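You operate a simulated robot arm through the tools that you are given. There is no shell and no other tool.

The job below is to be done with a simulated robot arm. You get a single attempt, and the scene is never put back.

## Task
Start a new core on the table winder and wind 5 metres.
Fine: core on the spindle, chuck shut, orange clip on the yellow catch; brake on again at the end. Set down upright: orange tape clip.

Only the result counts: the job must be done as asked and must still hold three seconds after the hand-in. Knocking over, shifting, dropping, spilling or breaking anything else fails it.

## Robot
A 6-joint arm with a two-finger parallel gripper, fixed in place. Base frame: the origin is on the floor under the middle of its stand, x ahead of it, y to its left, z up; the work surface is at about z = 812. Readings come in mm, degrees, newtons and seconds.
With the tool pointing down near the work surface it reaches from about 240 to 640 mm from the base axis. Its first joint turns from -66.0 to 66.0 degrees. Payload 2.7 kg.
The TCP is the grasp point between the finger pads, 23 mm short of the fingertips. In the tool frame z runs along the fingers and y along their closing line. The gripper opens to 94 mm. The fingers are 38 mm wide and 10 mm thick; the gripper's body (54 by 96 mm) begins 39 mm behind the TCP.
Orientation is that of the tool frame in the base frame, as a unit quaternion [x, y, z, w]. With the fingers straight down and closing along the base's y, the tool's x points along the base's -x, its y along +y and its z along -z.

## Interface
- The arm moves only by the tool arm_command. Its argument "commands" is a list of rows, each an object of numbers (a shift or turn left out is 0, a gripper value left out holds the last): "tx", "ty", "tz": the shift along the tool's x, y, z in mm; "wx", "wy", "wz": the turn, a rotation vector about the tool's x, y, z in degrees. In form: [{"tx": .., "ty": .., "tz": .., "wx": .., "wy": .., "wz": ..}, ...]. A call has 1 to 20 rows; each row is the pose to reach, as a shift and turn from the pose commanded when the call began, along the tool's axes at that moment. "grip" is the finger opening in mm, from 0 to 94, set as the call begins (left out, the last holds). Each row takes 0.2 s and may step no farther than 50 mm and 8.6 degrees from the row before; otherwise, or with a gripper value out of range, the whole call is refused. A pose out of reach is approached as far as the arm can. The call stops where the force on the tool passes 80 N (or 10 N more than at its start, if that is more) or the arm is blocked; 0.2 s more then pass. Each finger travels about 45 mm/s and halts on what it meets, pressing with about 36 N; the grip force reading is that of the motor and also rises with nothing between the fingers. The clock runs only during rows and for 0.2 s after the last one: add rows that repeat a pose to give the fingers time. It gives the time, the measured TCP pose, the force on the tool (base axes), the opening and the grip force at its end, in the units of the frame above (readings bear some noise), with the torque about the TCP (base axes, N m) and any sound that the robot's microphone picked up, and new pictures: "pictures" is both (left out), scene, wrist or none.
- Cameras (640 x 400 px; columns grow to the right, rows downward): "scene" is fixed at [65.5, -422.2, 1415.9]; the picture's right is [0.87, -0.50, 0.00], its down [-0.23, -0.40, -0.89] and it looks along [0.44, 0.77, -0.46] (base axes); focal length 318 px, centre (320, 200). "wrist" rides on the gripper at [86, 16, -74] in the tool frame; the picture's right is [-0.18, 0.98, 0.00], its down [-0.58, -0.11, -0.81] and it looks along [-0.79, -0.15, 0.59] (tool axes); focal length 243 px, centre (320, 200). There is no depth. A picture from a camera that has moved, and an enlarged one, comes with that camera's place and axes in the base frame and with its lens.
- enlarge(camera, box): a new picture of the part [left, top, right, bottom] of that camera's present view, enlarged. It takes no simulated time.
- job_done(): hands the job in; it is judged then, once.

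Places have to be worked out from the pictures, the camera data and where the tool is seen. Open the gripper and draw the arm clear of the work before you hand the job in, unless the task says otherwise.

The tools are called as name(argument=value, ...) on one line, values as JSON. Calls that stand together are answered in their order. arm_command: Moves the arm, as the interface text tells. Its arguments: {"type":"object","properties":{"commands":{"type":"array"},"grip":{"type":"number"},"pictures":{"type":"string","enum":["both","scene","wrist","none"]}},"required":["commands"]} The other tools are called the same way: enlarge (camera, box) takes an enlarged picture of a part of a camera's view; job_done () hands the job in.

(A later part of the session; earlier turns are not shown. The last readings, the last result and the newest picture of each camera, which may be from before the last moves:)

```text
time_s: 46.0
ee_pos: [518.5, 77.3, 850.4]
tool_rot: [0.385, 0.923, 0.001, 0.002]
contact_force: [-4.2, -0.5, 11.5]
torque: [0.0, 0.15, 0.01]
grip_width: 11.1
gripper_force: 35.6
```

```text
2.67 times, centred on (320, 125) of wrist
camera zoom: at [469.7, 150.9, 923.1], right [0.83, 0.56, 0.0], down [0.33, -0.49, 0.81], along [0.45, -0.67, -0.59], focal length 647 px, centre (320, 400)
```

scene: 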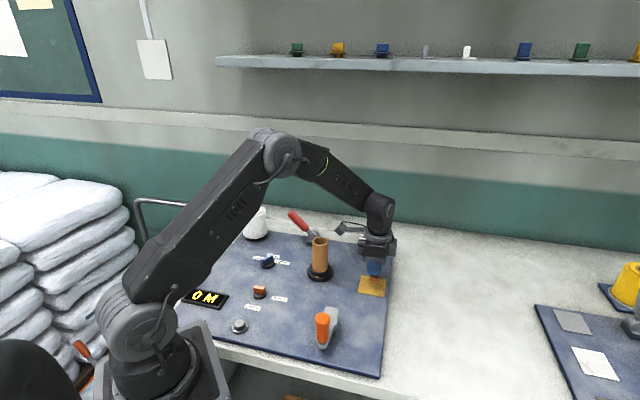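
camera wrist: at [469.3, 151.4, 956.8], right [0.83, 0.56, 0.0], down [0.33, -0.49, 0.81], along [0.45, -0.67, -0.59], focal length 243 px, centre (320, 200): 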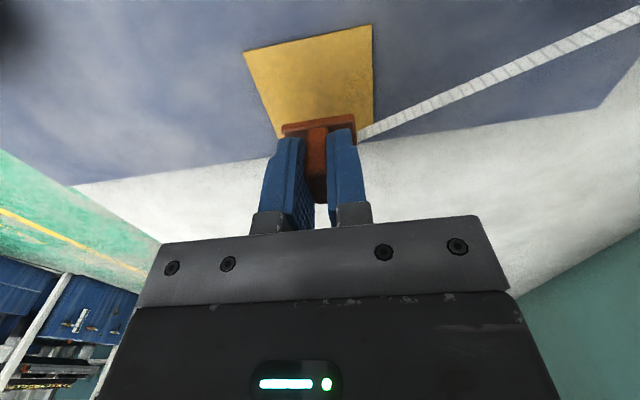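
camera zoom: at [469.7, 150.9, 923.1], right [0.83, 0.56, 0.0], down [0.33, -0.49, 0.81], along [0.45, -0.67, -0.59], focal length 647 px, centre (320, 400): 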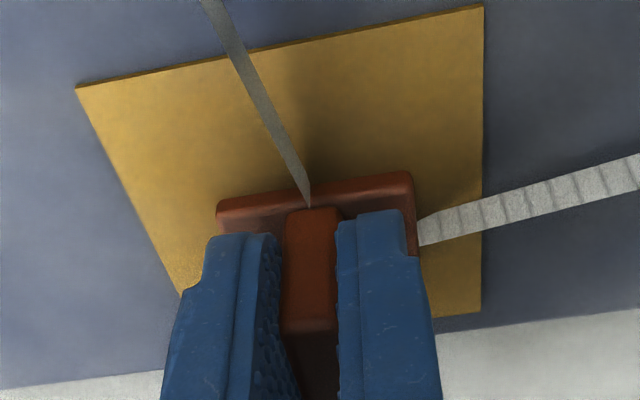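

A tape lead now runs from the clip to the core — the catch has registered and the clip stands on the pad. I'll relax the contact force slightly and open the fingers.

arm_command(commands=[{"tz": -1}, {"tz": -1}], pictures="none")

arm_command(commands=[{}, {}, {}], grip=30, pictures="both")

```text
time_s: 46.6
ee_pos: [518.8, 77.7, 849.5]
tool_rot: [0.386, 0.923, 0.001, 0.001]
contact_force: [-1.1, 1.0, 11.0]
torque: [0.03, 0.06, -0.03]
grip_width: 11.0
gripper_force: 35.9
```

```text
time_s: 47.4
ee_pos: [517.3, 78.3, 847.8]
tool_rot: [0.385, 0.923, 0.001, 0.0]
contact_force: [0.0, -0.8, -0.2]
torque: [0.02, -0.03, -0.02]
grip_width: 30.0
gripper_force: 0.0
camera wrist: at [469.6, 150.6, 922.4], right [0.83, 0.56, 0.0], down [0.33, -0.49, 0.81], along [0.45, -0.67, -0.59], focal length 243 px, centre (320, 200)
```

scene: 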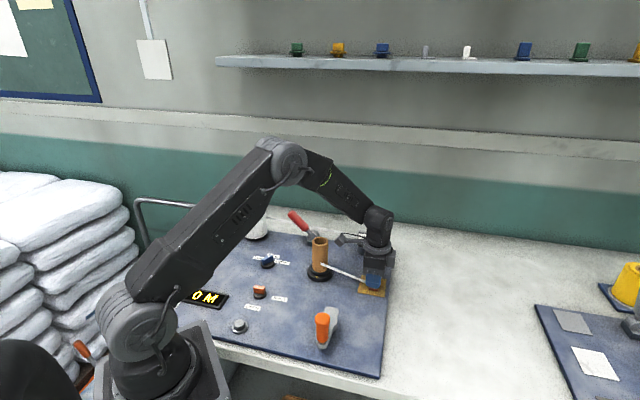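
wrist: 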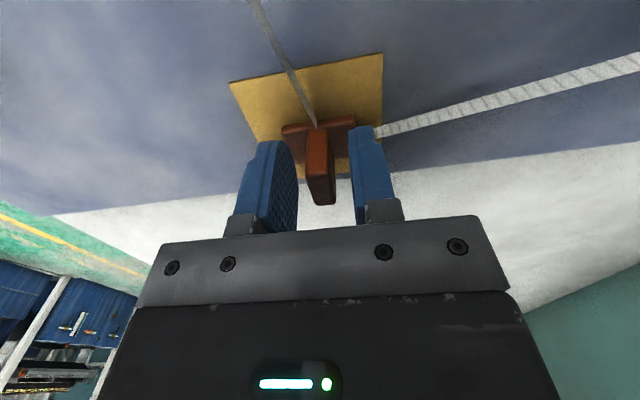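

Fingers are clear of the tab. I'll rise straight up and check the clip from above.

arm_command(commands=[{"tz": -10}, {"tz": -30}, {"tz": -60}, {"tz": -95}, {"tz": -130}], pictures="both")

enlarge(camera="scene", box=[290, 210, 410, 310])

enlarge(camera="wrist", box=[200, 0, 440, 150])

```text
time_s: 48.6
ee_pos: [516.8, 79.2, 977.7]
tool_rot: [0.385, 0.923, 0.0, 0.0]
contact_force: [0.0, 0.0, 0.3]
torque: [-0.01, -0.03, -0.02]
grip_width: 29.9
gripper_force: 0.1
camera wrist: at [468.5, 151.3, 1051.8], right [0.83, 0.56, 0.0], down [0.33, -0.49, 0.81], along [0.45, -0.67, -0.59], focal length 243 px, centre (320, 200)
```

scene: 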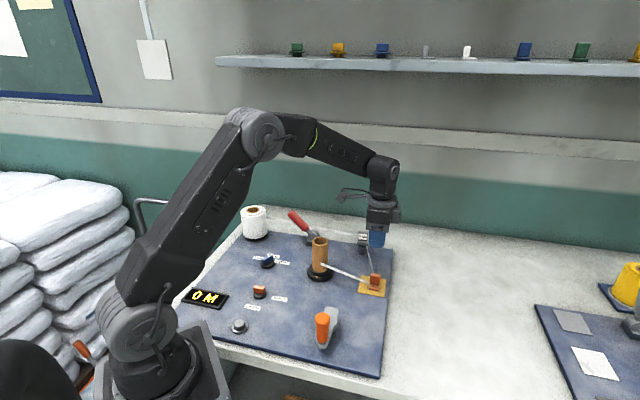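
wrist: 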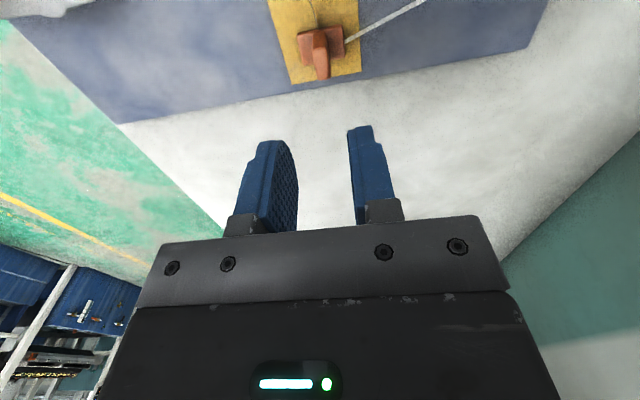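

```text
4.00 times, centred on (350, 260) of scene
camera zoom: at [65.4, -422.2, 1415.9], right [0.87, -0.5, 0.0], down [-0.23, -0.4, -0.89], along [0.44, 0.77, -0.46], focal length 1272 px, centre (200, -40)
```

zoom: 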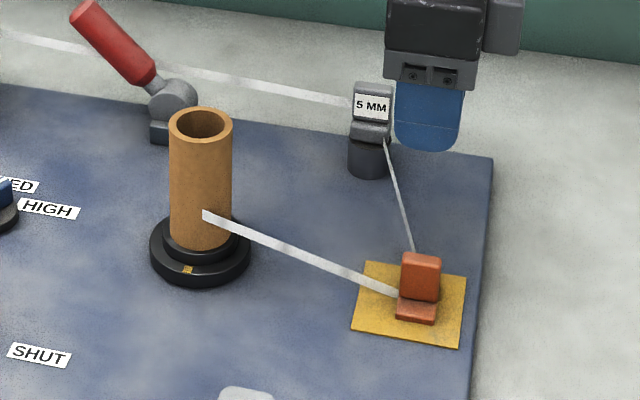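

```text
2.67 times, centred on (320, 75) of wrist
camera zoom: at [468.5, 151.3, 1051.8], right [0.83, 0.56, 0.0], down [0.33, -0.49, 0.81], along [0.45, -0.67, -0.59], focal length 647 px, centre (320, 533)
```

zoom: 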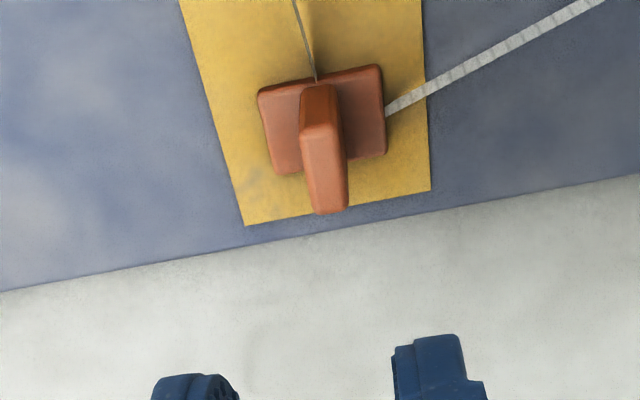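

The clip stands upright on the yellow pad. Next is the brake: I'll move up and around to get a close view of the red lever (tip ≈(426,390,910)).

arm_command(commands=[{"tx": 0, "ty": 0, "tz": -40, "wz": -7.5}, {"tx": 10, "ty": 4, "tz": -80, "wz": -15}, {"tx": 35, "ty": 14, "tz": -80, "wz": -22.5}, {"tx": 60, "ty": 25, "tz": -80, "wz": -30}, {"tx": 86, "ty": 36, "tz": -80, "wz": -37.5}, {"tx": 112, "ty": 47, "tz": -80, "wz": -45}, {"tx": 138, "ty": 58, "tz": -80, "wz": -52.5}, {"tx": 164, "ty": 69, "tz": -80, "wz": -60}, {"tx": 190, "ty": 80, "tz": -80, "wz": -67.5}, {"tx": 215, "ty": 90, "tz": -80, "wz": -75}, {"tx": 240, "ty": 100, "tz": -80, "wz": -82.5}, {"tx": 240, "ty": 100, "tz": -80, "wz": -90}])

enlarge(camera="wrist", box=[200, 0, 440, 150])

enlarge(camera="scene", box=[270, 195, 350, 275])

```text
time_s: 51.2
ee_pos: [419.8, 317.3, 1057.6]
tool_rot: [-0.382, 0.924, 0.0, 0.0]
contact_force: [0.6, -0.4, 0.3]
torque: [0.0, -0.02, 0.02]
grip_width: 30.0
gripper_force: 0.0
camera wrist: at [348.2, 269.5, 1131.2], right [-0.56, 0.83, 0.0], down [0.49, 0.33, 0.81], along [0.67, 0.45, -0.59], focal length 243 px, centre (320, 200)
```

scene: 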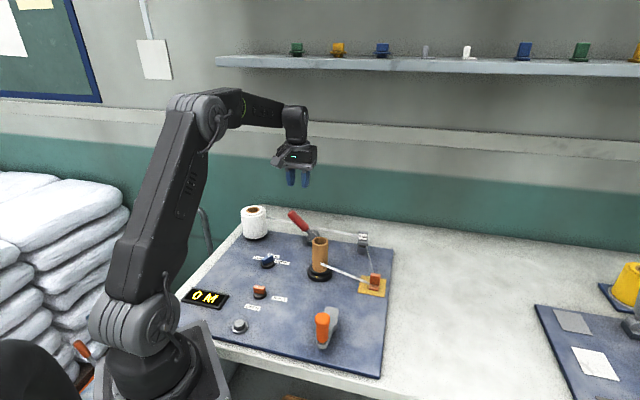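
wrist: 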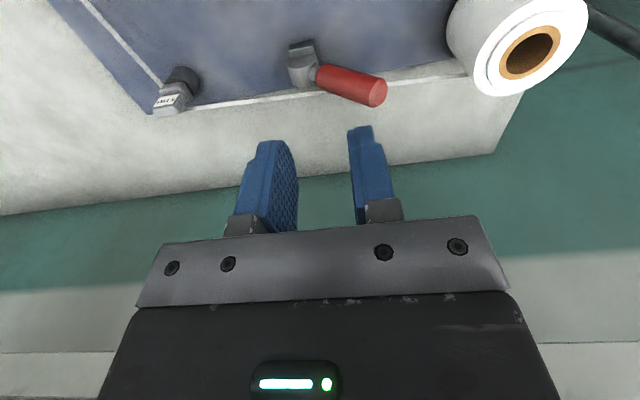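

```text
2.67 times, centred on (320, 75) of wrist
camera zoom: at [348.2, 269.5, 1131.2], right [-0.56, 0.83, 0.0], down [0.49, 0.33, 0.81], along [0.67, 0.45, -0.59], focal length 647 px, centre (320, 533)
```

zoom: 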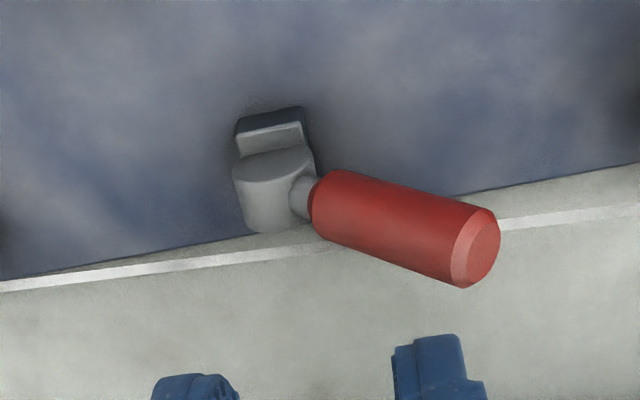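

```text
5.00 times, centred on (310, 235) of scene
camera zoom: at [65.5, -422.2, 1415.9], right [0.87, -0.5, 0.0], down [-0.23, -0.4, -0.89], along [0.44, 0.77, -0.46], focal length 1590 px, centre (370, 25)
```

zoom: 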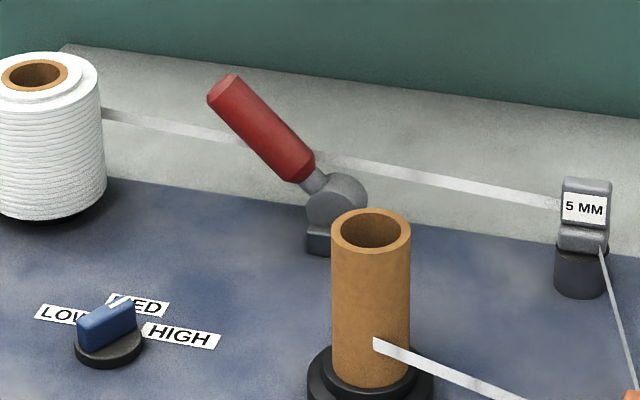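

The lever pivots in a vertical plane along the base's (−0.7,0.7) direction: pivot ≈(475,332,850), leaning outwards ~35° above horizontal, handle ~95 mm long, with the tape passing just behind at z≈865. I'll turn the tool back to −45° above the outer handle so I can pinch it across and swing it over.

arm_command(commands=[{"tx": -5, "ty": 4, "tz": 0, "wz": 8}, {"tx": -10, "ty": 8, "tz": 5, "wz": 16}, {"tx": -15, "ty": 12, "tz": 10, "wz": 24}, {"tx": -20, "ty": 16, "tz": 15, "wz": 32}, {"tx": -25, "ty": 20, "tz": 22, "wz": 40}, {"tx": -30, "ty": 24, "tz": 30, "wz": 48}, {"tx": -35, "ty": 28, "tz": 38, "wz": 56}, {"tx": -40, "ty": 32, "tz": 46, "wz": 64}, {"tx": -45, "ty": 36, "tz": 54, "wz": 72}, {"tx": -49, "ty": 38, "tz": 62, "wz": 80}, {"tx": -49, "ty": 38, "tz": 72, "wz": 88}, {"tx": -49, "ty": 38, "tz": 75, "wz": 90}, {"tx": -49, "ty": 38, "tz": 75, "wz": 90}], grip=60)

enlarge(camera="wrist", box=[200, 0, 440, 150])

enlarge(camera="scene", box=[260, 180, 340, 260])

```text
time_s: 54.0
ee_pos: [427.7, 381.1, 984.2]
tool_rot: [0.386, 0.923, 0.0, 0.0]
contact_force: [-0.6, 0.6, -0.5]
torque: [-0.03, 0.03, 0.01]
grip_width: 60.0
gripper_force: 0.2
camera wrist: at [379.7, 453.5, 1057.5], right [0.83, 0.56, 0.0], down [0.33, -0.49, 0.81], along [0.45, -0.67, -0.59], focal length 243 px, centre (320, 200)
```

scene: 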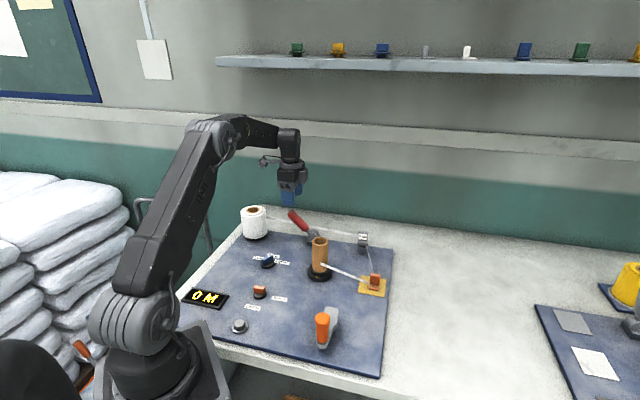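
wrist: 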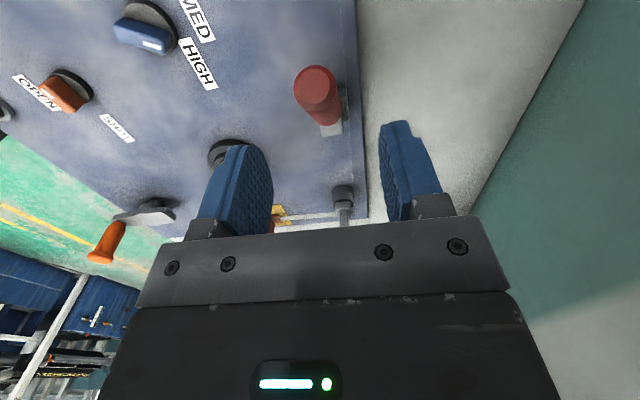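

```text
2.67 times, centred on (320, 75) of wrist
camera zoom: at [379.7, 453.5, 1057.5], right [0.83, 0.56, 0.0], down [0.33, -0.49, 0.81], along [0.45, -0.67, -0.59], focal length 647 px, centre (320, 533)
```

zoom: 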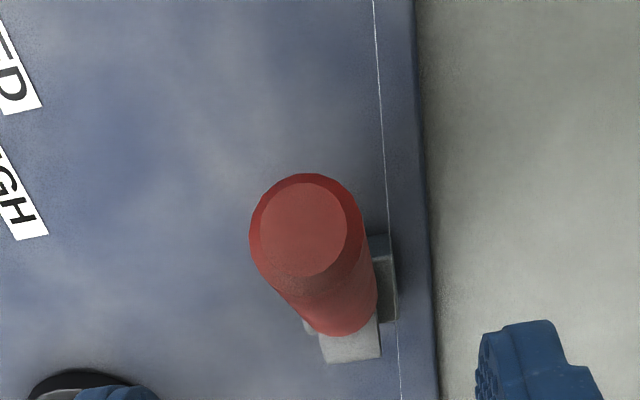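

```text
5.00 times, centred on (300, 220) of scene
camera zoom: at [65.5, -422.2, 1415.9], right [0.87, -0.5, 0.0], down [-0.23, -0.4, -0.89], along [0.44, 0.77, -0.46], focal length 1590 px, centre (420, 100)
```

zoom: 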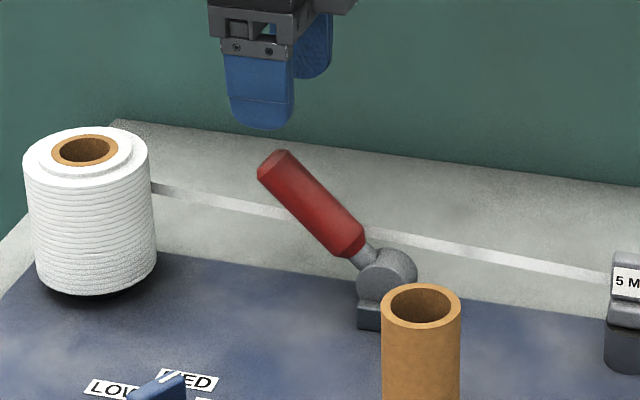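

Looking down the handle's axis, it lies ~2.5 mm to tool −y and the tip is ~5 mm outward of the TCP. I'll shift 10 mm inward along the handle, and descend around it with the tips kept above the tape.

arm_command(commands=[{"tx": -10, "ty": -2.5, "tz": 20}, {"tx": -10, "ty": -2.5, "tz": 45}, {"tx": -10, "ty": -2.5, "tz": 65}, {"tx": -10, "ty": -2.5, "tz": 77}, {"tx": -10, "ty": -2.5, "tz": 83}, {"tx": -10, "ty": -2.5, "tz": 83}])

enlarge(camera="scene", box=[260, 180, 340, 260])

```text
time_s: 55.4
ee_pos: [433.3, 371.3, 900.6]
tool_rot: [0.385, 0.923, 0.001, 0.0]
contact_force: [0.5, 0.5, 0.7]
torque: [0.03, 0.01, 0.01]
grip_width: 60.2
gripper_force: 0.1
camera wrist: at [384.3, 444.1, 973.9], right [0.83, 0.56, 0.0], down [0.33, -0.49, 0.81], along [0.45, -0.67, -0.59], focal length 243 px, centre (320, 200)
```

scene: 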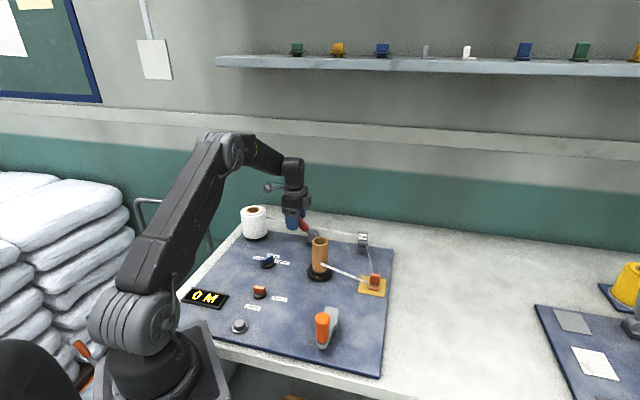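
wrist: 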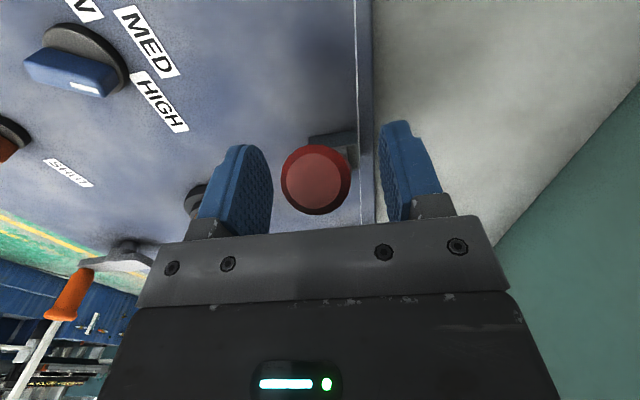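

```text
5.00 times, centred on (300, 220) of scene
camera zoom: at [65.5, -422.2, 1415.9], right [0.87, -0.5, 0.0], down [-0.23, -0.4, -0.89], along [0.44, 0.77, -0.46], focal length 1590 px, centre (420, 100)
```

zoom: 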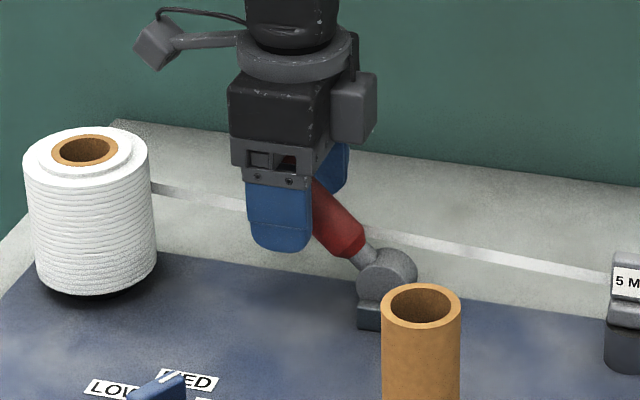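

The handle sits centred between the pads (tip ≈ z 910). I'll close on it, pinching across the swing plane.

arm_command(commands=[{}, {}, {}, {}], grip=18, pictures="none")

```text
time_s: 56.4
ee_pos: [434.3, 371.0, 901.5]
tool_rot: [0.385, 0.923, 0.003, 0.0]
contact_force: [19.2, 16.1, -7.9]
torque: [-0.17, 0.7, 0.24]
grip_width: 24.7
gripper_force: 45.1
```

Gripped at 24.7 mm with a 25 N side force along tool +y, which I'll relieve by ~1.2 mm. Then I'll test the swing with the first 15° of the arc (inward and up).

arm_command(commands=[{"ty": 1.2}, {"tx": -3.4, "ty": 1.2, "tz": -3.6}, {"tx": -6.7, "ty": 1.2, "tz": -6.8}, {"tx": -10.4, "ty": 1.2, "tz": -9.8}, {"tx": -14.3, "ty": 1.2, "tz": -12.6}], pictures="scene")

enlarge(camera="scene", box=[260, 180, 340, 260])

```text
time_s: 57.6
ee_pos: [446.2, 357.9, 915.8]
tool_rot: [0.388, 0.922, -0.001, 0.002]
contact_force: [-0.7, -1.8, -1.2]
torque: [0.21, -0.09, 0.42]
grip_width: 25.0
gripper_force: 17.9
```

scene: 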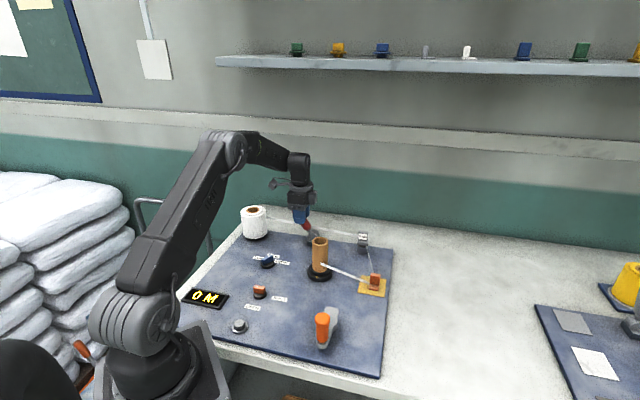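

```text
5.00 times, centred on (300, 220) of scene
camera zoom: at [65.4, -422.2, 1415.9], right [0.87, -0.5, 0.0], down [-0.23, -0.4, -0.89], along [0.44, 0.77, -0.46], focal length 1590 px, centre (420, 100)
```

zoom: 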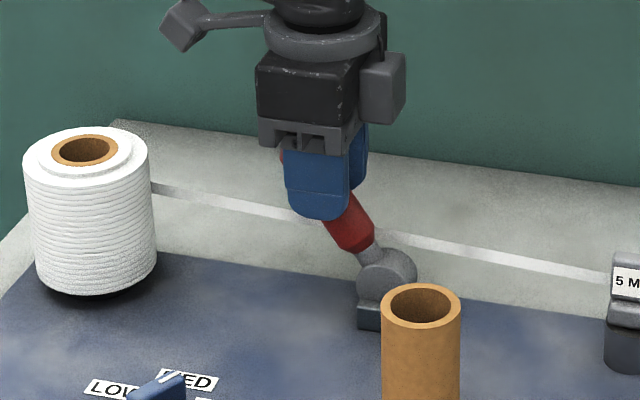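

The lever moves with the gripper at very low force. I'll continue the arc to vertical.

arm_command(commands=[{"tx": -8.7, "tz": -5.1}, {"tx": -18.1, "tz": -8.9}, {"tx": -28, "tz": -11.4}, {"tx": -38.2, "tz": -12.5}], pictures="none")

enlarge(camera="scene", box=[270, 180, 350, 260])

```text
time_s: 58.6
ee_pos: [469.6, 334.6, 925.5]
tool_rot: [0.385, 0.923, 0.002, 0.0]
contact_force: [-14.7, 11.5, 4.9]
torque: [0.49, 1.63, 0.64]
grip_width: 24.8
gripper_force: 44.8
```

```text
5.00 times, centred on (310, 220) of scene
camera zoom: at [65.0, -421.9, 1416.0], right [0.87, -0.5, 0.0], down [-0.23, -0.4, -0.89], along [0.44, 0.77, -0.46], focal length 1590 px, centre (370, 100)
```

zoom: 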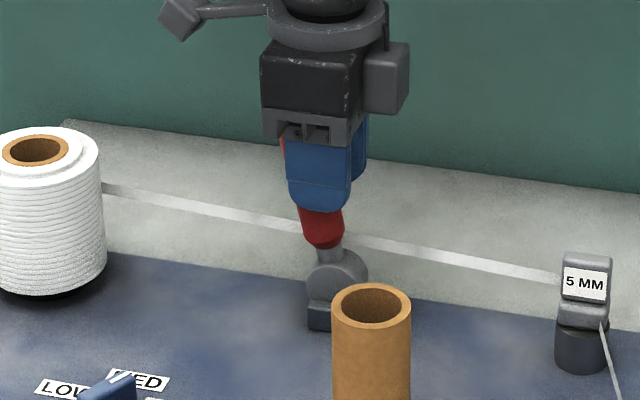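

The lever is near vertical with ~18 N of resistance. I'll carry on over to the other side.

arm_command(commands=[{"tx": -10.1, "tz": 0.4}, {"tx": -20.2, "tz": 2.2}, {"tx": -29.8, "tz": 5.3}, {"tx": -39, "tz": 9.8}], pictures="none")

enlarge(camera="scene", box=[270, 180, 350, 260])

```text
time_s: 59.6
ee_pos: [500.5, 301.7, 913.0]
tool_rot: [0.387, 0.922, -0.003, 0.002]
contact_force: [-0.3, -1.1, -0.4]
torque: [0.04, 0.0, 0.01]
grip_width: 18.0
gripper_force: 0.1
```

```text
5.00 times, centred on (310, 220) of scene
camera zoom: at [65.4, -422.3, 1415.9], right [0.87, -0.5, 0.0], down [-0.23, -0.4, -0.89], along [0.44, 0.77, -0.46], focal length 1590 px, centre (370, 100)
```

zoom: 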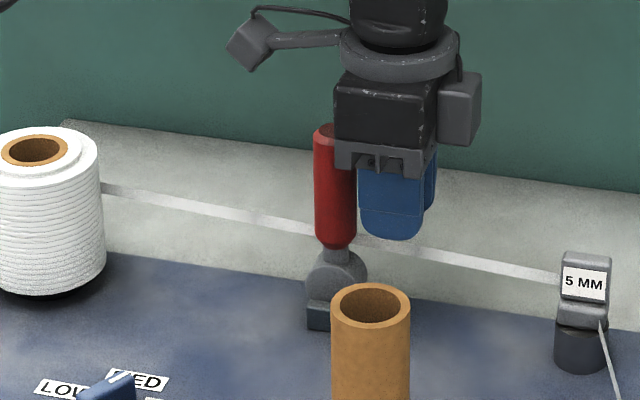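

The pads slid off as the lever stopped about vertical — probably its end of travel. I'll raise the gripper clear and inspect the lever angle.

arm_command(commands=[{"tz": -30}, {"tz": -70}, {"tx": 35, "tz": -110}, {"tx": 80, "tz": -120}, {"tx": 80, "tz": -120}], pictures="both")

enlarge(camera="scene", box=[270, 180, 350, 260])

enlarge(camera="wrist", box=[200, 0, 440, 150])

```text
refused: row 3 steps farther than a row can; nothing moved
```

```text
5.00 times, centred on (310, 220) of scene
camera zoom: at [65.4, -422.3, 1415.9], right [0.87, -0.5, 0.0], down [-0.23, -0.4, -0.89], along [0.44, 0.77, -0.46], focal length 1590 px, centre (370, 100)
```

zoom: 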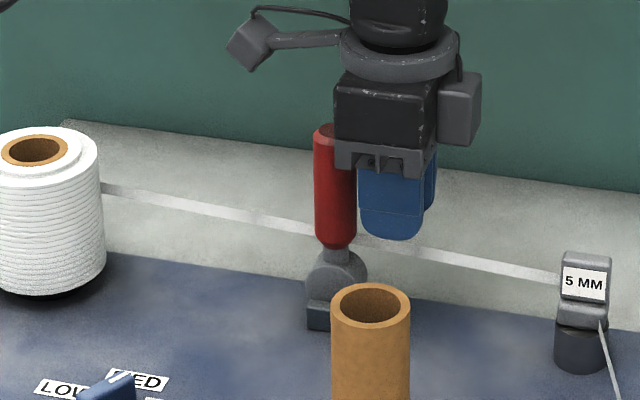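

```text
2.67 times, centred on (320, 75) of wrist
camera zoom: at [452.8, 375.5, 986.3], right [0.83, 0.56, 0.0], down [0.33, -0.49, 0.81], along [0.45, -0.67, -0.59], focal length 647 px, centre (320, 533)
```

zoom: 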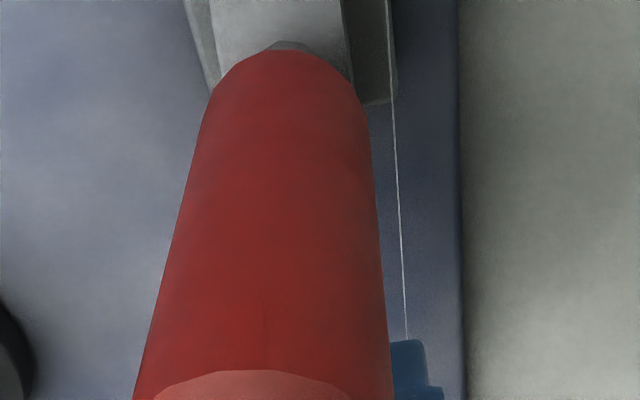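

The row step was too long; I'll repeat the straight rise with shorter rows.

arm_command(commands=[{"tz": -30}, {"tz": -70}, {"tz": -110}, {"tx": 40, "tz": -115}, {"tx": 80, "tz": -120}, {"tx": 80, "tz": -120}], pictures="both")

enlarge(camera="scene", box=[270, 180, 350, 260])

enlarge(camera="wrist", box=[200, 0, 440, 150])

```text
time_s: 61.0
ee_pos: [440.8, 362.4, 1034.8]
tool_rot: [0.386, 0.923, 0.0, 0.0]
contact_force: [0.9, 0.6, 0.7]
torque: [0.0, -0.02, 0.01]
grip_width: 17.9
gripper_force: 0.1
camera wrist: at [392.2, 436.1, 1109.2], right [0.83, 0.56, 0.0], down [0.33, -0.49, 0.81], along [0.45, -0.67, -0.59], focal length 243 px, centre (320, 200)
```

scene: 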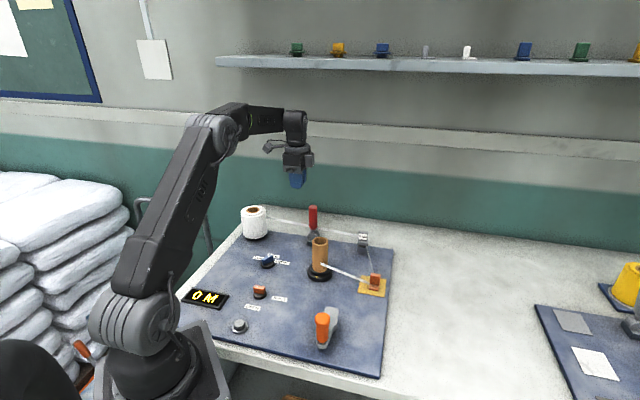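
wrist: 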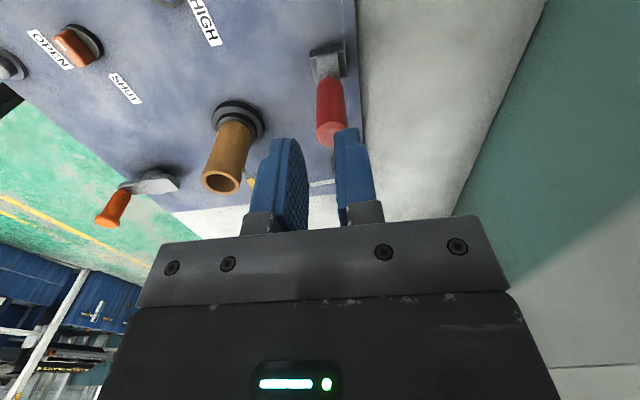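

```text
5.00 times, centred on (310, 220) of scene
camera zoom: at [65.5, -422.2, 1415.9], right [0.87, -0.5, 0.0], down [-0.23, -0.4, -0.89], along [0.44, 0.77, -0.46], focal length 1590 px, centre (370, 100)
```

zoom: 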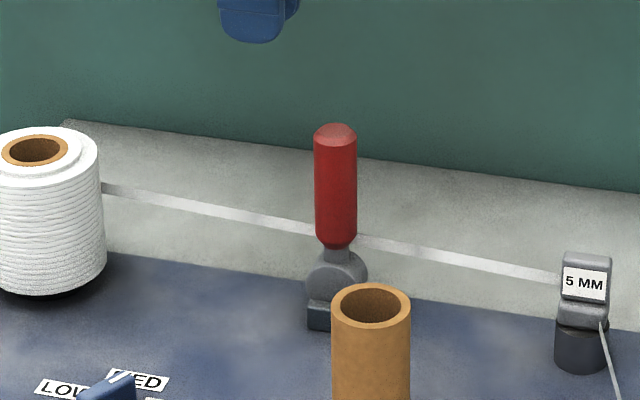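

```text
2.67 times, centred on (320, 75) of wrist
camera zoom: at [392.2, 436.1, 1109.2], right [0.83, 0.56, 0.0], down [0.33, -0.49, 0.81], along [0.45, -0.67, -0.59], focal length 647 px, centre (320, 533)
```

zoom: 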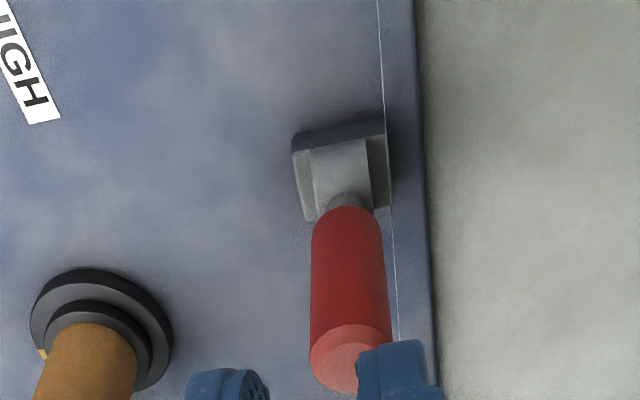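

The lever stands upright at its stop. Next I'll fly to the crank (handle ≈(297,-26), z 842–911) and look at it closely before cranking.

arm_command(commands=[{"tx": -15, "ty": -35, "wz": -4.5}, {"tx": -32, "ty": -72, "wz": -9}, {"tx": -49, "ty": -110, "wz": -13.5}, {"tx": -66, "ty": -148, "wz": -18}, {"tx": -84, "ty": -186, "wz": -22.5}, {"tx": -102, "ty": -224, "wz": -27}, {"tx": -120, "ty": -262, "wz": -31.5}, {"tx": -138, "ty": -300, "wz": -36}, {"tx": -156, "ty": -338, "wz": -40.5}, {"tx": -175, "ty": -375, "wz": -45.3}, {"tx": -175, "ty": -375, "tz": 20, "wz": -45.3}], grip=60)

enlarge(camera="wrist", box=[200, 0, 440, 150])

enlarge(camera="scene", box=[280, 270, 380, 370])

```text
time_s: 63.4
ee_pos: [297.7, -26.3, 1014.3]
tool_rot: [0.0, 1.0, 0.0, 0.001]
contact_force: [-0.1, 0.0, 0.6]
torque: [-0.02, 0.02, 0.02]
grip_width: 60.2
gripper_force: 0.0
camera wrist: at [212.1, -10.0, 1088.4], right [0.18, 0.98, 0.0], down [0.58, -0.11, 0.81], along [0.79, -0.15, -0.59], focal length 243 px, centre (320, 200)
```

scene: 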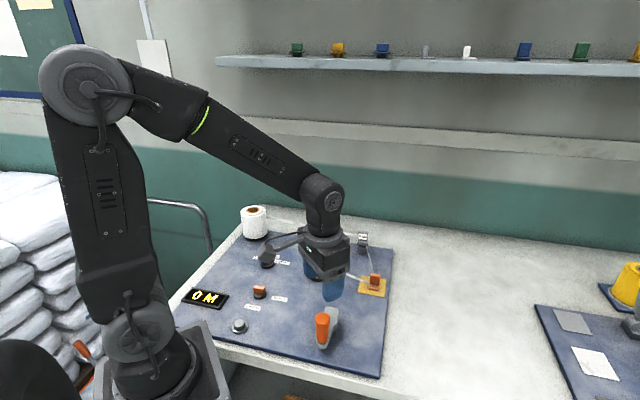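
wrist: 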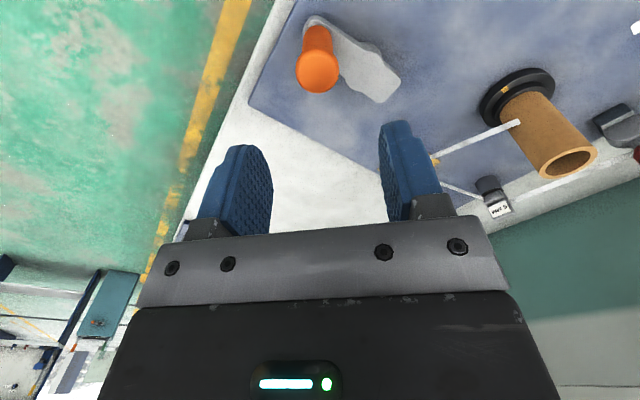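

```text
2.67 times, centred on (320, 75) of wrist
camera zoom: at [212.1, -10.0, 1088.4], right [0.18, 0.98, 0.0], down [0.58, -0.11, 0.81], along [0.79, -0.15, -0.59], focal length 647 px, centre (320, 533)
```

zoom: 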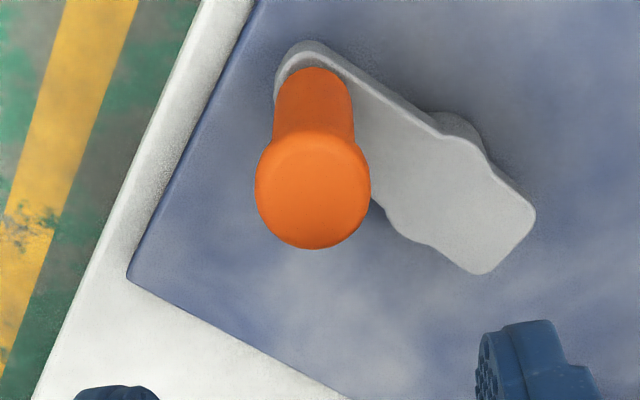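

```text
4.00 times, centred on (330, 320) of scene
camera zoom: at [65.4, -422.2, 1415.9], right [0.87, -0.5, 0.0], down [-0.23, -0.4, -0.89], along [0.44, 0.77, -0.46], focal length 1272 px, centre (280, -280)
```

zoom: 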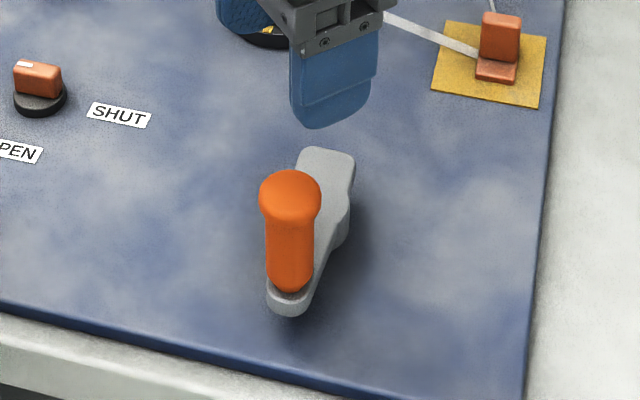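

The handle axis is at ≈(296.6,-28) with a dome of ~31 mm on top (z≈911); the arm points toward 44° with the pivot roughly 52–70 mm away. I'll lower around the handle and grip it.

arm_command(commands=[{"tx": 1, "ty": -1.5, "tz": 35}, {"tx": 1, "ty": -1.5, "tz": 70}, {"tx": 1, "ty": -1.5, "tz": 98}, {"tx": 1, "ty": -1.5, "tz": 115}, {"tx": 1, "ty": -1.5, "tz": 123}, {"tx": 1, "ty": -1.5, "tz": 123}], pictures="both")

enlarge(camera="scene", box=[280, 270, 380, 370])

```text
time_s: 64.8
ee_pos: [298.5, -26.7, 893.0]
tool_rot: [-0.001, 1.0, -0.001, 0.0]
contact_force: [0.5, -0.5, -0.3]
torque: [0.01, 0.03, 0.01]
grip_width: 60.2
gripper_force: 0.0
camera wrist: at [212.2, -10.2, 967.2], right [0.18, 0.98, 0.0], down [0.58, -0.11, 0.81], along [0.79, -0.15, -0.59], focal length 243 px, centre (320, 200)
```

scene: 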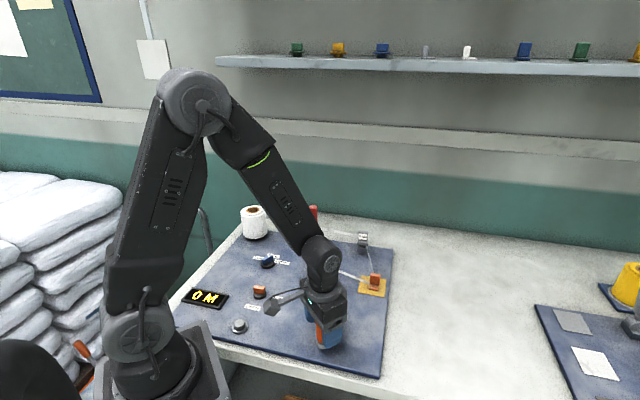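
wrist: 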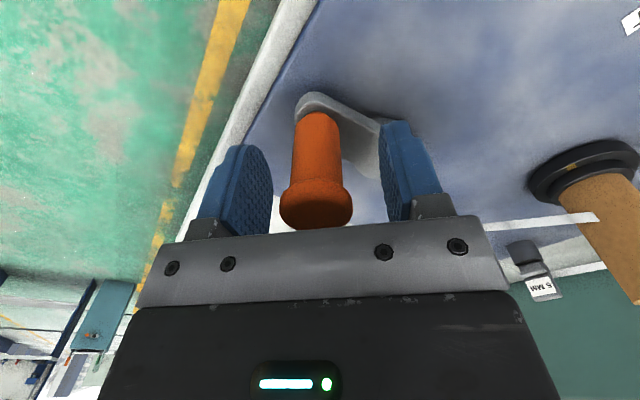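

```text
4.00 times, centred on (330, 320) of scene
camera zoom: at [65.5, -422.2, 1415.9], right [0.87, -0.5, 0.0], down [-0.23, -0.4, -0.89], along [0.44, 0.77, -0.46], focal length 1272 px, centre (280, -280)
```

zoom: 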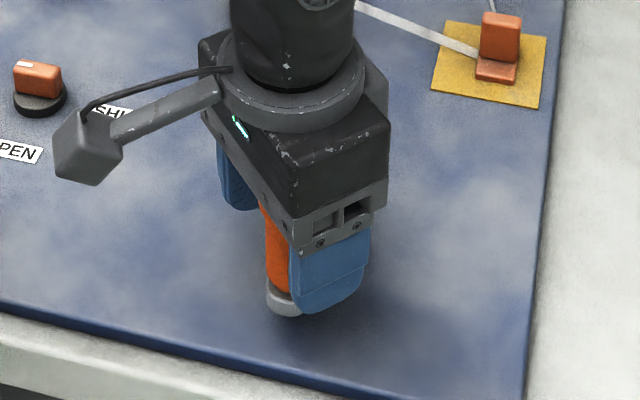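

The handle is between the pads. Closing on it.

arm_command(commands=[{"ty": -1}, {"ty": -1}, {"ty": -1}, {"ty": -1}], grip=14, pictures="none")

```text
time_s: 65.8
ee_pos: [298.7, -28.2, 893.4]
tool_rot: [-0.001, 1.0, 0.0, -0.001]
contact_force: [-1.4, -4.7, 1.7]
torque: [-0.13, -0.13, -0.04]
grip_width: 31.0
gripper_force: 44.8
```

Gripped at 31 mm. I'll try a small clockwise step of the crank (tangentially toward −x,+y) and read the force.

arm_command(commands=[{"tx": 3.6, "ty": 4.0}, {"tx": 7.4, "ty": 7.9}], pictures="none")

```text
time_s: 66.4
ee_pos: [292.1, -19.6, 894.2]
tool_rot: [0.001, 1.0, -0.001, 0.001]
contact_force: [-3.4, -4.6, 22.1]
torque: [-0.28, 0.92, 0.02]
grip_width: 31.2
gripper_force: 44.7
```

It moves almost freely, so the brake is released. I'll continue 20° clockwise to fit the crank circle, relieving the small vertical force.

arm_command(commands=[{"tx": 2.8, "ty": 4.6, "tz": -0.7}, {"tx": 5.2, "ty": 9.3, "tz": -0.7}, {"tx": 7.1, "ty": 14.2, "tz": -0.7}, {"tx": 8.6, "ty": 19.2, "tz": -0.7}], pictures="scene")

enlarge(camera="scene", box=[160, 240, 340, 360])

```text
time_s: 67.4
ee_pos: [284.0, -0.7, 893.9]
tool_rot: [0.0, 1.0, 0.001, 0.002]
contact_force: [21.9, 2.6, -30.4]
torque: [-0.25, 0.31, 0.03]
grip_width: 31.3
gripper_force: 45.0
```

scene: 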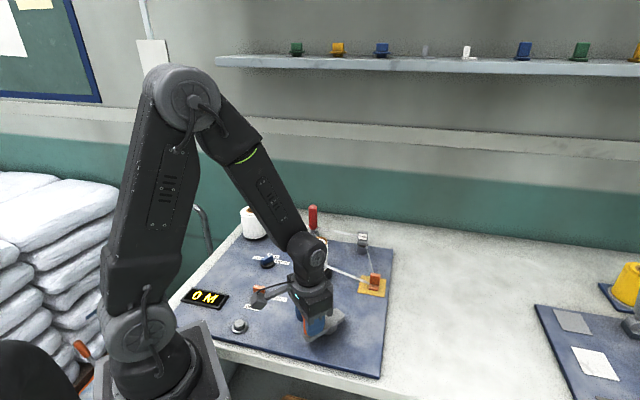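

```text
3.33 times, centred on (250, 300) of scene
camera zoom: at [66.3, -422.1, 1415.9], right [0.87, -0.5, 0.0], down [-0.23, -0.4, -0.89], along [0.44, 0.77, -0.46], focal length 1060 px, centre (553, -133)
```

zoom: 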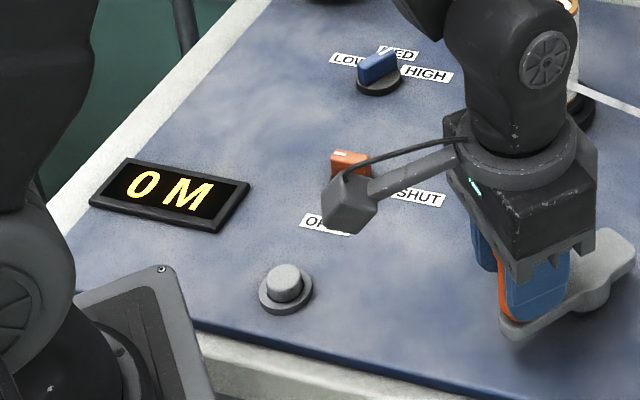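

The actual path fits a circle of R≈50 mm about ≈(334.5,7), matching the hub seen in the pictures. I'll continue clockwise along that circle and re-check the forces.

arm_command(commands=[{"tx": -2, "ty": 7.6, "tz": 0.4}, {"tx": -2.5, "ty": 14.3, "tz": 0.4}, {"tx": -3.7, "ty": 20.7, "tz": 0.4}, {"tx": -5.8, "ty": 27, "tz": 0.4}, {"tx": -8.8, "ty": 32.8, "tz": 0.4}, {"tx": -12.4, "ty": 38.3, "tz": 0.4}, {"tx": -16.8, "ty": 43.3, "tz": 0.4}], pictures="none")

```text
time_s: 69.0
ee_pos: [294.8, 43.1, 892.8]
tool_rot: [0.001, 1.0, -0.001, -0.005]
contact_force: [-36.0, 24.7, 6.3]
torque: [-0.07, -0.36, -0.05]
grip_width: 31.1
gripper_force: 44.5
```

The radial force shows the radius is larger; refitting gives centre ≈(338.5,9.5), R≈55. I'll continue clockwise on that circle.

arm_command(commands=[{"tx": 3.6, "ty": 0.9}, {"tx": -4.3, "ty": 9.1}, {"tx": -13.9, "ty": 15.6}, {"tx": -24.5, "ty": 19.9}, {"tx": -35.9, "ty": 21.9}, {"tx": -47.4, "ty": 21.5}, {"tx": -58.5, "ty": 18.7}, {"tx": -68.8, "ty": 13.6}], pictures="scene")

enlarge(camera="scene", box=[160, 240, 340, 360])

```text
time_s: 70.8
ee_pos: [368.8, 57.4, 892.2]
tool_rot: [0.0, 1.0, 0.0, 0.001]
contact_force: [4.1, 13.0, -25.3]
torque: [-0.15, -0.37, -0.03]
grip_width: 30.8
gripper_force: 44.5
```

scene: 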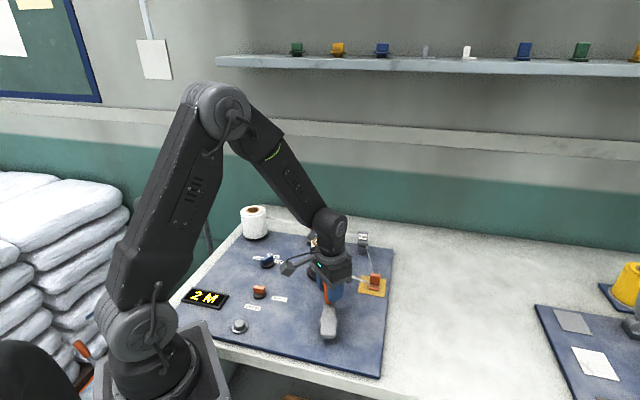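

```text
3.33 times, centred on (250, 300) of scene
camera zoom: at [65.9, -421.8, 1416.0], right [0.87, -0.5, 0.0], down [-0.23, -0.4, -0.89], along [0.44, 0.77, -0.46], focal length 1060 px, centre (553, -133)
```

zoom: 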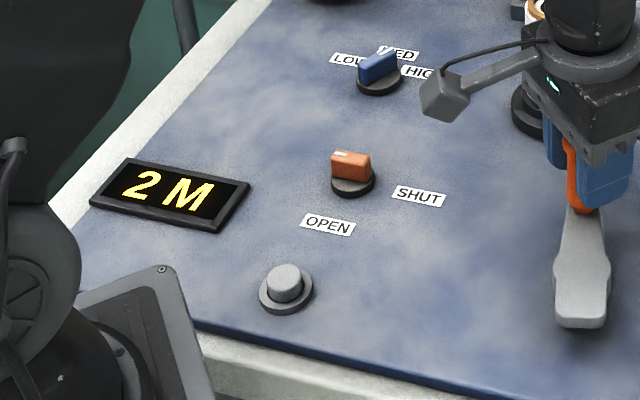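

The counter reads 2 M after about 166° of turning, so it counts well in this direction. From here I go in short steps and watch each transition.

arm_command(commands=[{"tx": -8.1, "ty": -5.2, "tz": 0.5}, {"tx": -14.7, "ty": -12.3, "tz": 0.5}], pictures="none")

enlarge(camera="scene", box=[160, 260, 280, 340])

```text
time_s: 71.4
ee_pos: [381.1, 44.5, 893.4]
tool_rot: [0.0, 1.0, 0.0, 0.0]
contact_force: [-7.6, -2.1, 3.0]
torque: [0.2, -0.33, 0.0]
grip_width: 30.7
gripper_force: 45.2
```

```text
5.00 times, centred on (220, 300) of scene
camera zoom: at [65.2, -422.3, 1415.9], right [0.87, -0.5, 0.0], down [-0.23, -0.4, -0.89], along [0.44, 0.77, -0.46], focal length 1590 px, centre (820, -300)
```

zoom: 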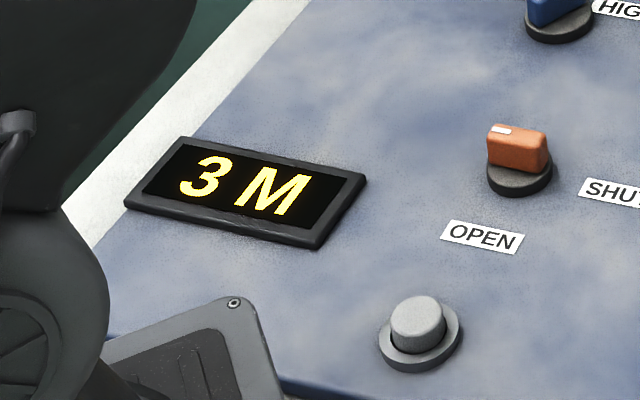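

It shows 3 M at ≈183° turned. I'll go on another 40° and read again.

arm_command(commands=[{"tx": -4.8, "ty": -7.2}, {"tx": -8.7, "ty": -16}, {"tx": -11, "ty": -25.3}, {"tx": -11.7, "ty": -35}], pictures="none")

enlarge(camera="scene", box=[160, 260, 280, 340])

```text
time_s: 72.4
ee_pos: [393.2, 9.5, 893.4]
tool_rot: [0.001, 1.0, 0.0, -0.002]
contact_force: [-6.7, 2.4, -8.7]
torque: [-0.03, -0.19, 0.0]
grip_width: 30.9
gripper_force: 44.9
```

```text
5.00 times, centred on (220, 300) of scene
camera zoom: at [65.4, -422.1, 1415.9], right [0.87, -0.5, 0.0], down [-0.23, -0.4, -0.89], along [0.44, 0.77, -0.46], focal length 1590 px, centre (820, -300)
```

zoom: 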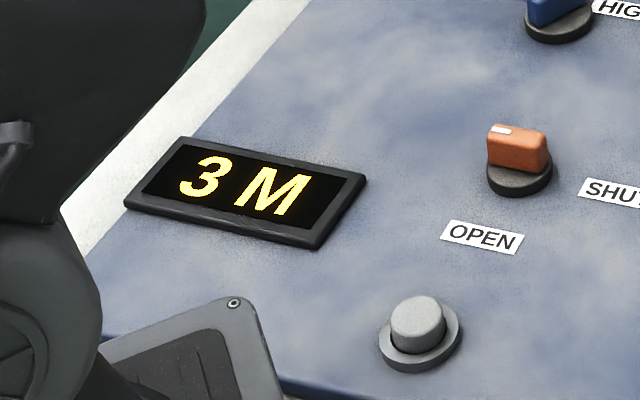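

Still 3 M at ≈222°. I'll step 10° at a time now.

arm_command(commands=[{"tx": 0.3, "ty": -4.3}, {"tx": 0.8, "ty": -8.6}], pictures="none")

enlarge(camera="scene", box=[160, 260, 280, 340])

arm_command(commands=[{"tx": 1.1, "ty": -4.7}, {"tx": 2.5, "ty": -9.3}], pictures="none")

enlarge(camera="scene", box=[160, 260, 280, 340])

```text
time_s: 73.0
ee_pos: [391.6, 0.9, 893.9]
tool_rot: [0.0, 1.0, 0.0, -0.001]
contact_force: [-12.5, 4.0, 0.6]
torque: [-0.3, 0.5, 0.01]
grip_width: 30.9
gripper_force: 44.7
```

```text
5.00 times, centred on (220, 300) of scene
camera zoom: at [65.1, -422.0, 1416.0], right [0.87, -0.5, 0.0], down [-0.23, -0.4, -0.89], along [0.44, 0.77, -0.46], focal length 1590 px, centre (820, -300)
```

zoom: 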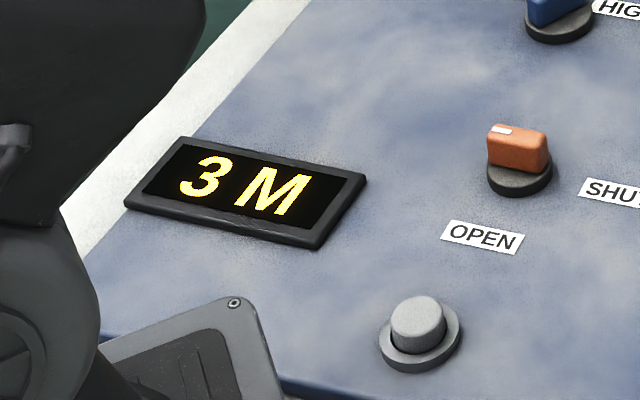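

```text
time_s: 73.6
ee_pos: [389.9, -7.0, 893.0]
tool_rot: [-0.001, 1.0, 0.0, 0.0]
contact_force: [-19.0, 8.6, 6.3]
torque: [-0.32, -0.26, -0.03]
grip_width: 31.1
gripper_force: 44.5
```

```text
5.00 times, centred on (220, 300) of scene
camera zoom: at [64.9, -421.9, 1416.0], right [0.87, -0.5, 0.0], down [-0.23, -0.4, -0.89], along [0.44, 0.77, -0.46], focal length 1590 px, centre (820, -300)
```

zoom: 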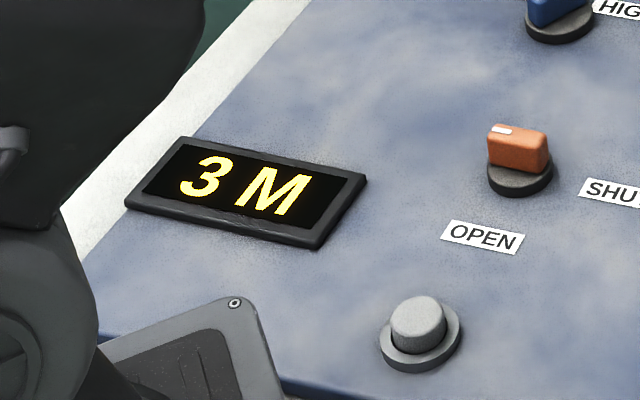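

Still 3 M at ≈241° turned. Continuing in 5–10° increments with a slightly smaller radius to relieve the inward force.

arm_command(commands=[{"tx": 2.5, "ty": -2.5}, {"tx": 4.6, "ty": -6.8}], pictures="none")

enlarge(camera="scene", box=[160, 260, 280, 340])

arm_command(commands=[{"tx": 2.4, "ty": -4.1}, {"tx": 2.4, "ty": -4.1}], pictures="none")

enlarge(camera="scene", box=[160, 260, 280, 340])

```text
time_s: 74.2
ee_pos: [385.6, -14.7, 893.2]
tool_rot: [0.0, 1.0, 0.001, 0.001]
contact_force: [-10.0, 7.3, 16.3]
torque: [-0.42, 0.68, -0.05]
grip_width: 30.9
gripper_force: 44.3
```

```text
5.00 times, centred on (220, 300) of scene
camera zoom: at [65.0, -421.9, 1416.0], right [0.87, -0.5, 0.0], down [-0.23, -0.4, -0.89], along [0.44, 0.77, -0.46], focal length 1590 px, centre (820, -300)
```

zoom: 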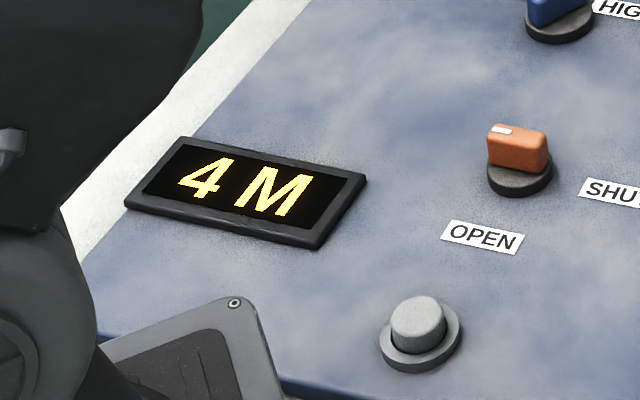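

```text
time_s: 74.8
ee_pos: [383.2, -18.9, 892.7]
tool_rot: [0.0, 1.0, 0.0, 0.002]
contact_force: [-13.6, 11.3, 28.4]
torque: [-0.24, -0.15, -0.02]
grip_width: 31.0
gripper_force: 44.6
```

```text
5.00 times, centred on (220, 300) of scene
camera zoom: at [64.8, -421.9, 1416.0], right [0.87, -0.5, 0.0], down [-0.23, -0.4, -0.89], along [0.44, 0.77, -0.46], focal length 1590 px, centre (820, -300)
```

zoom: 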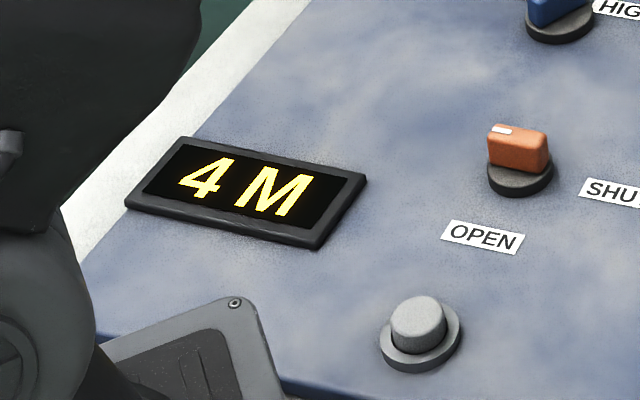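

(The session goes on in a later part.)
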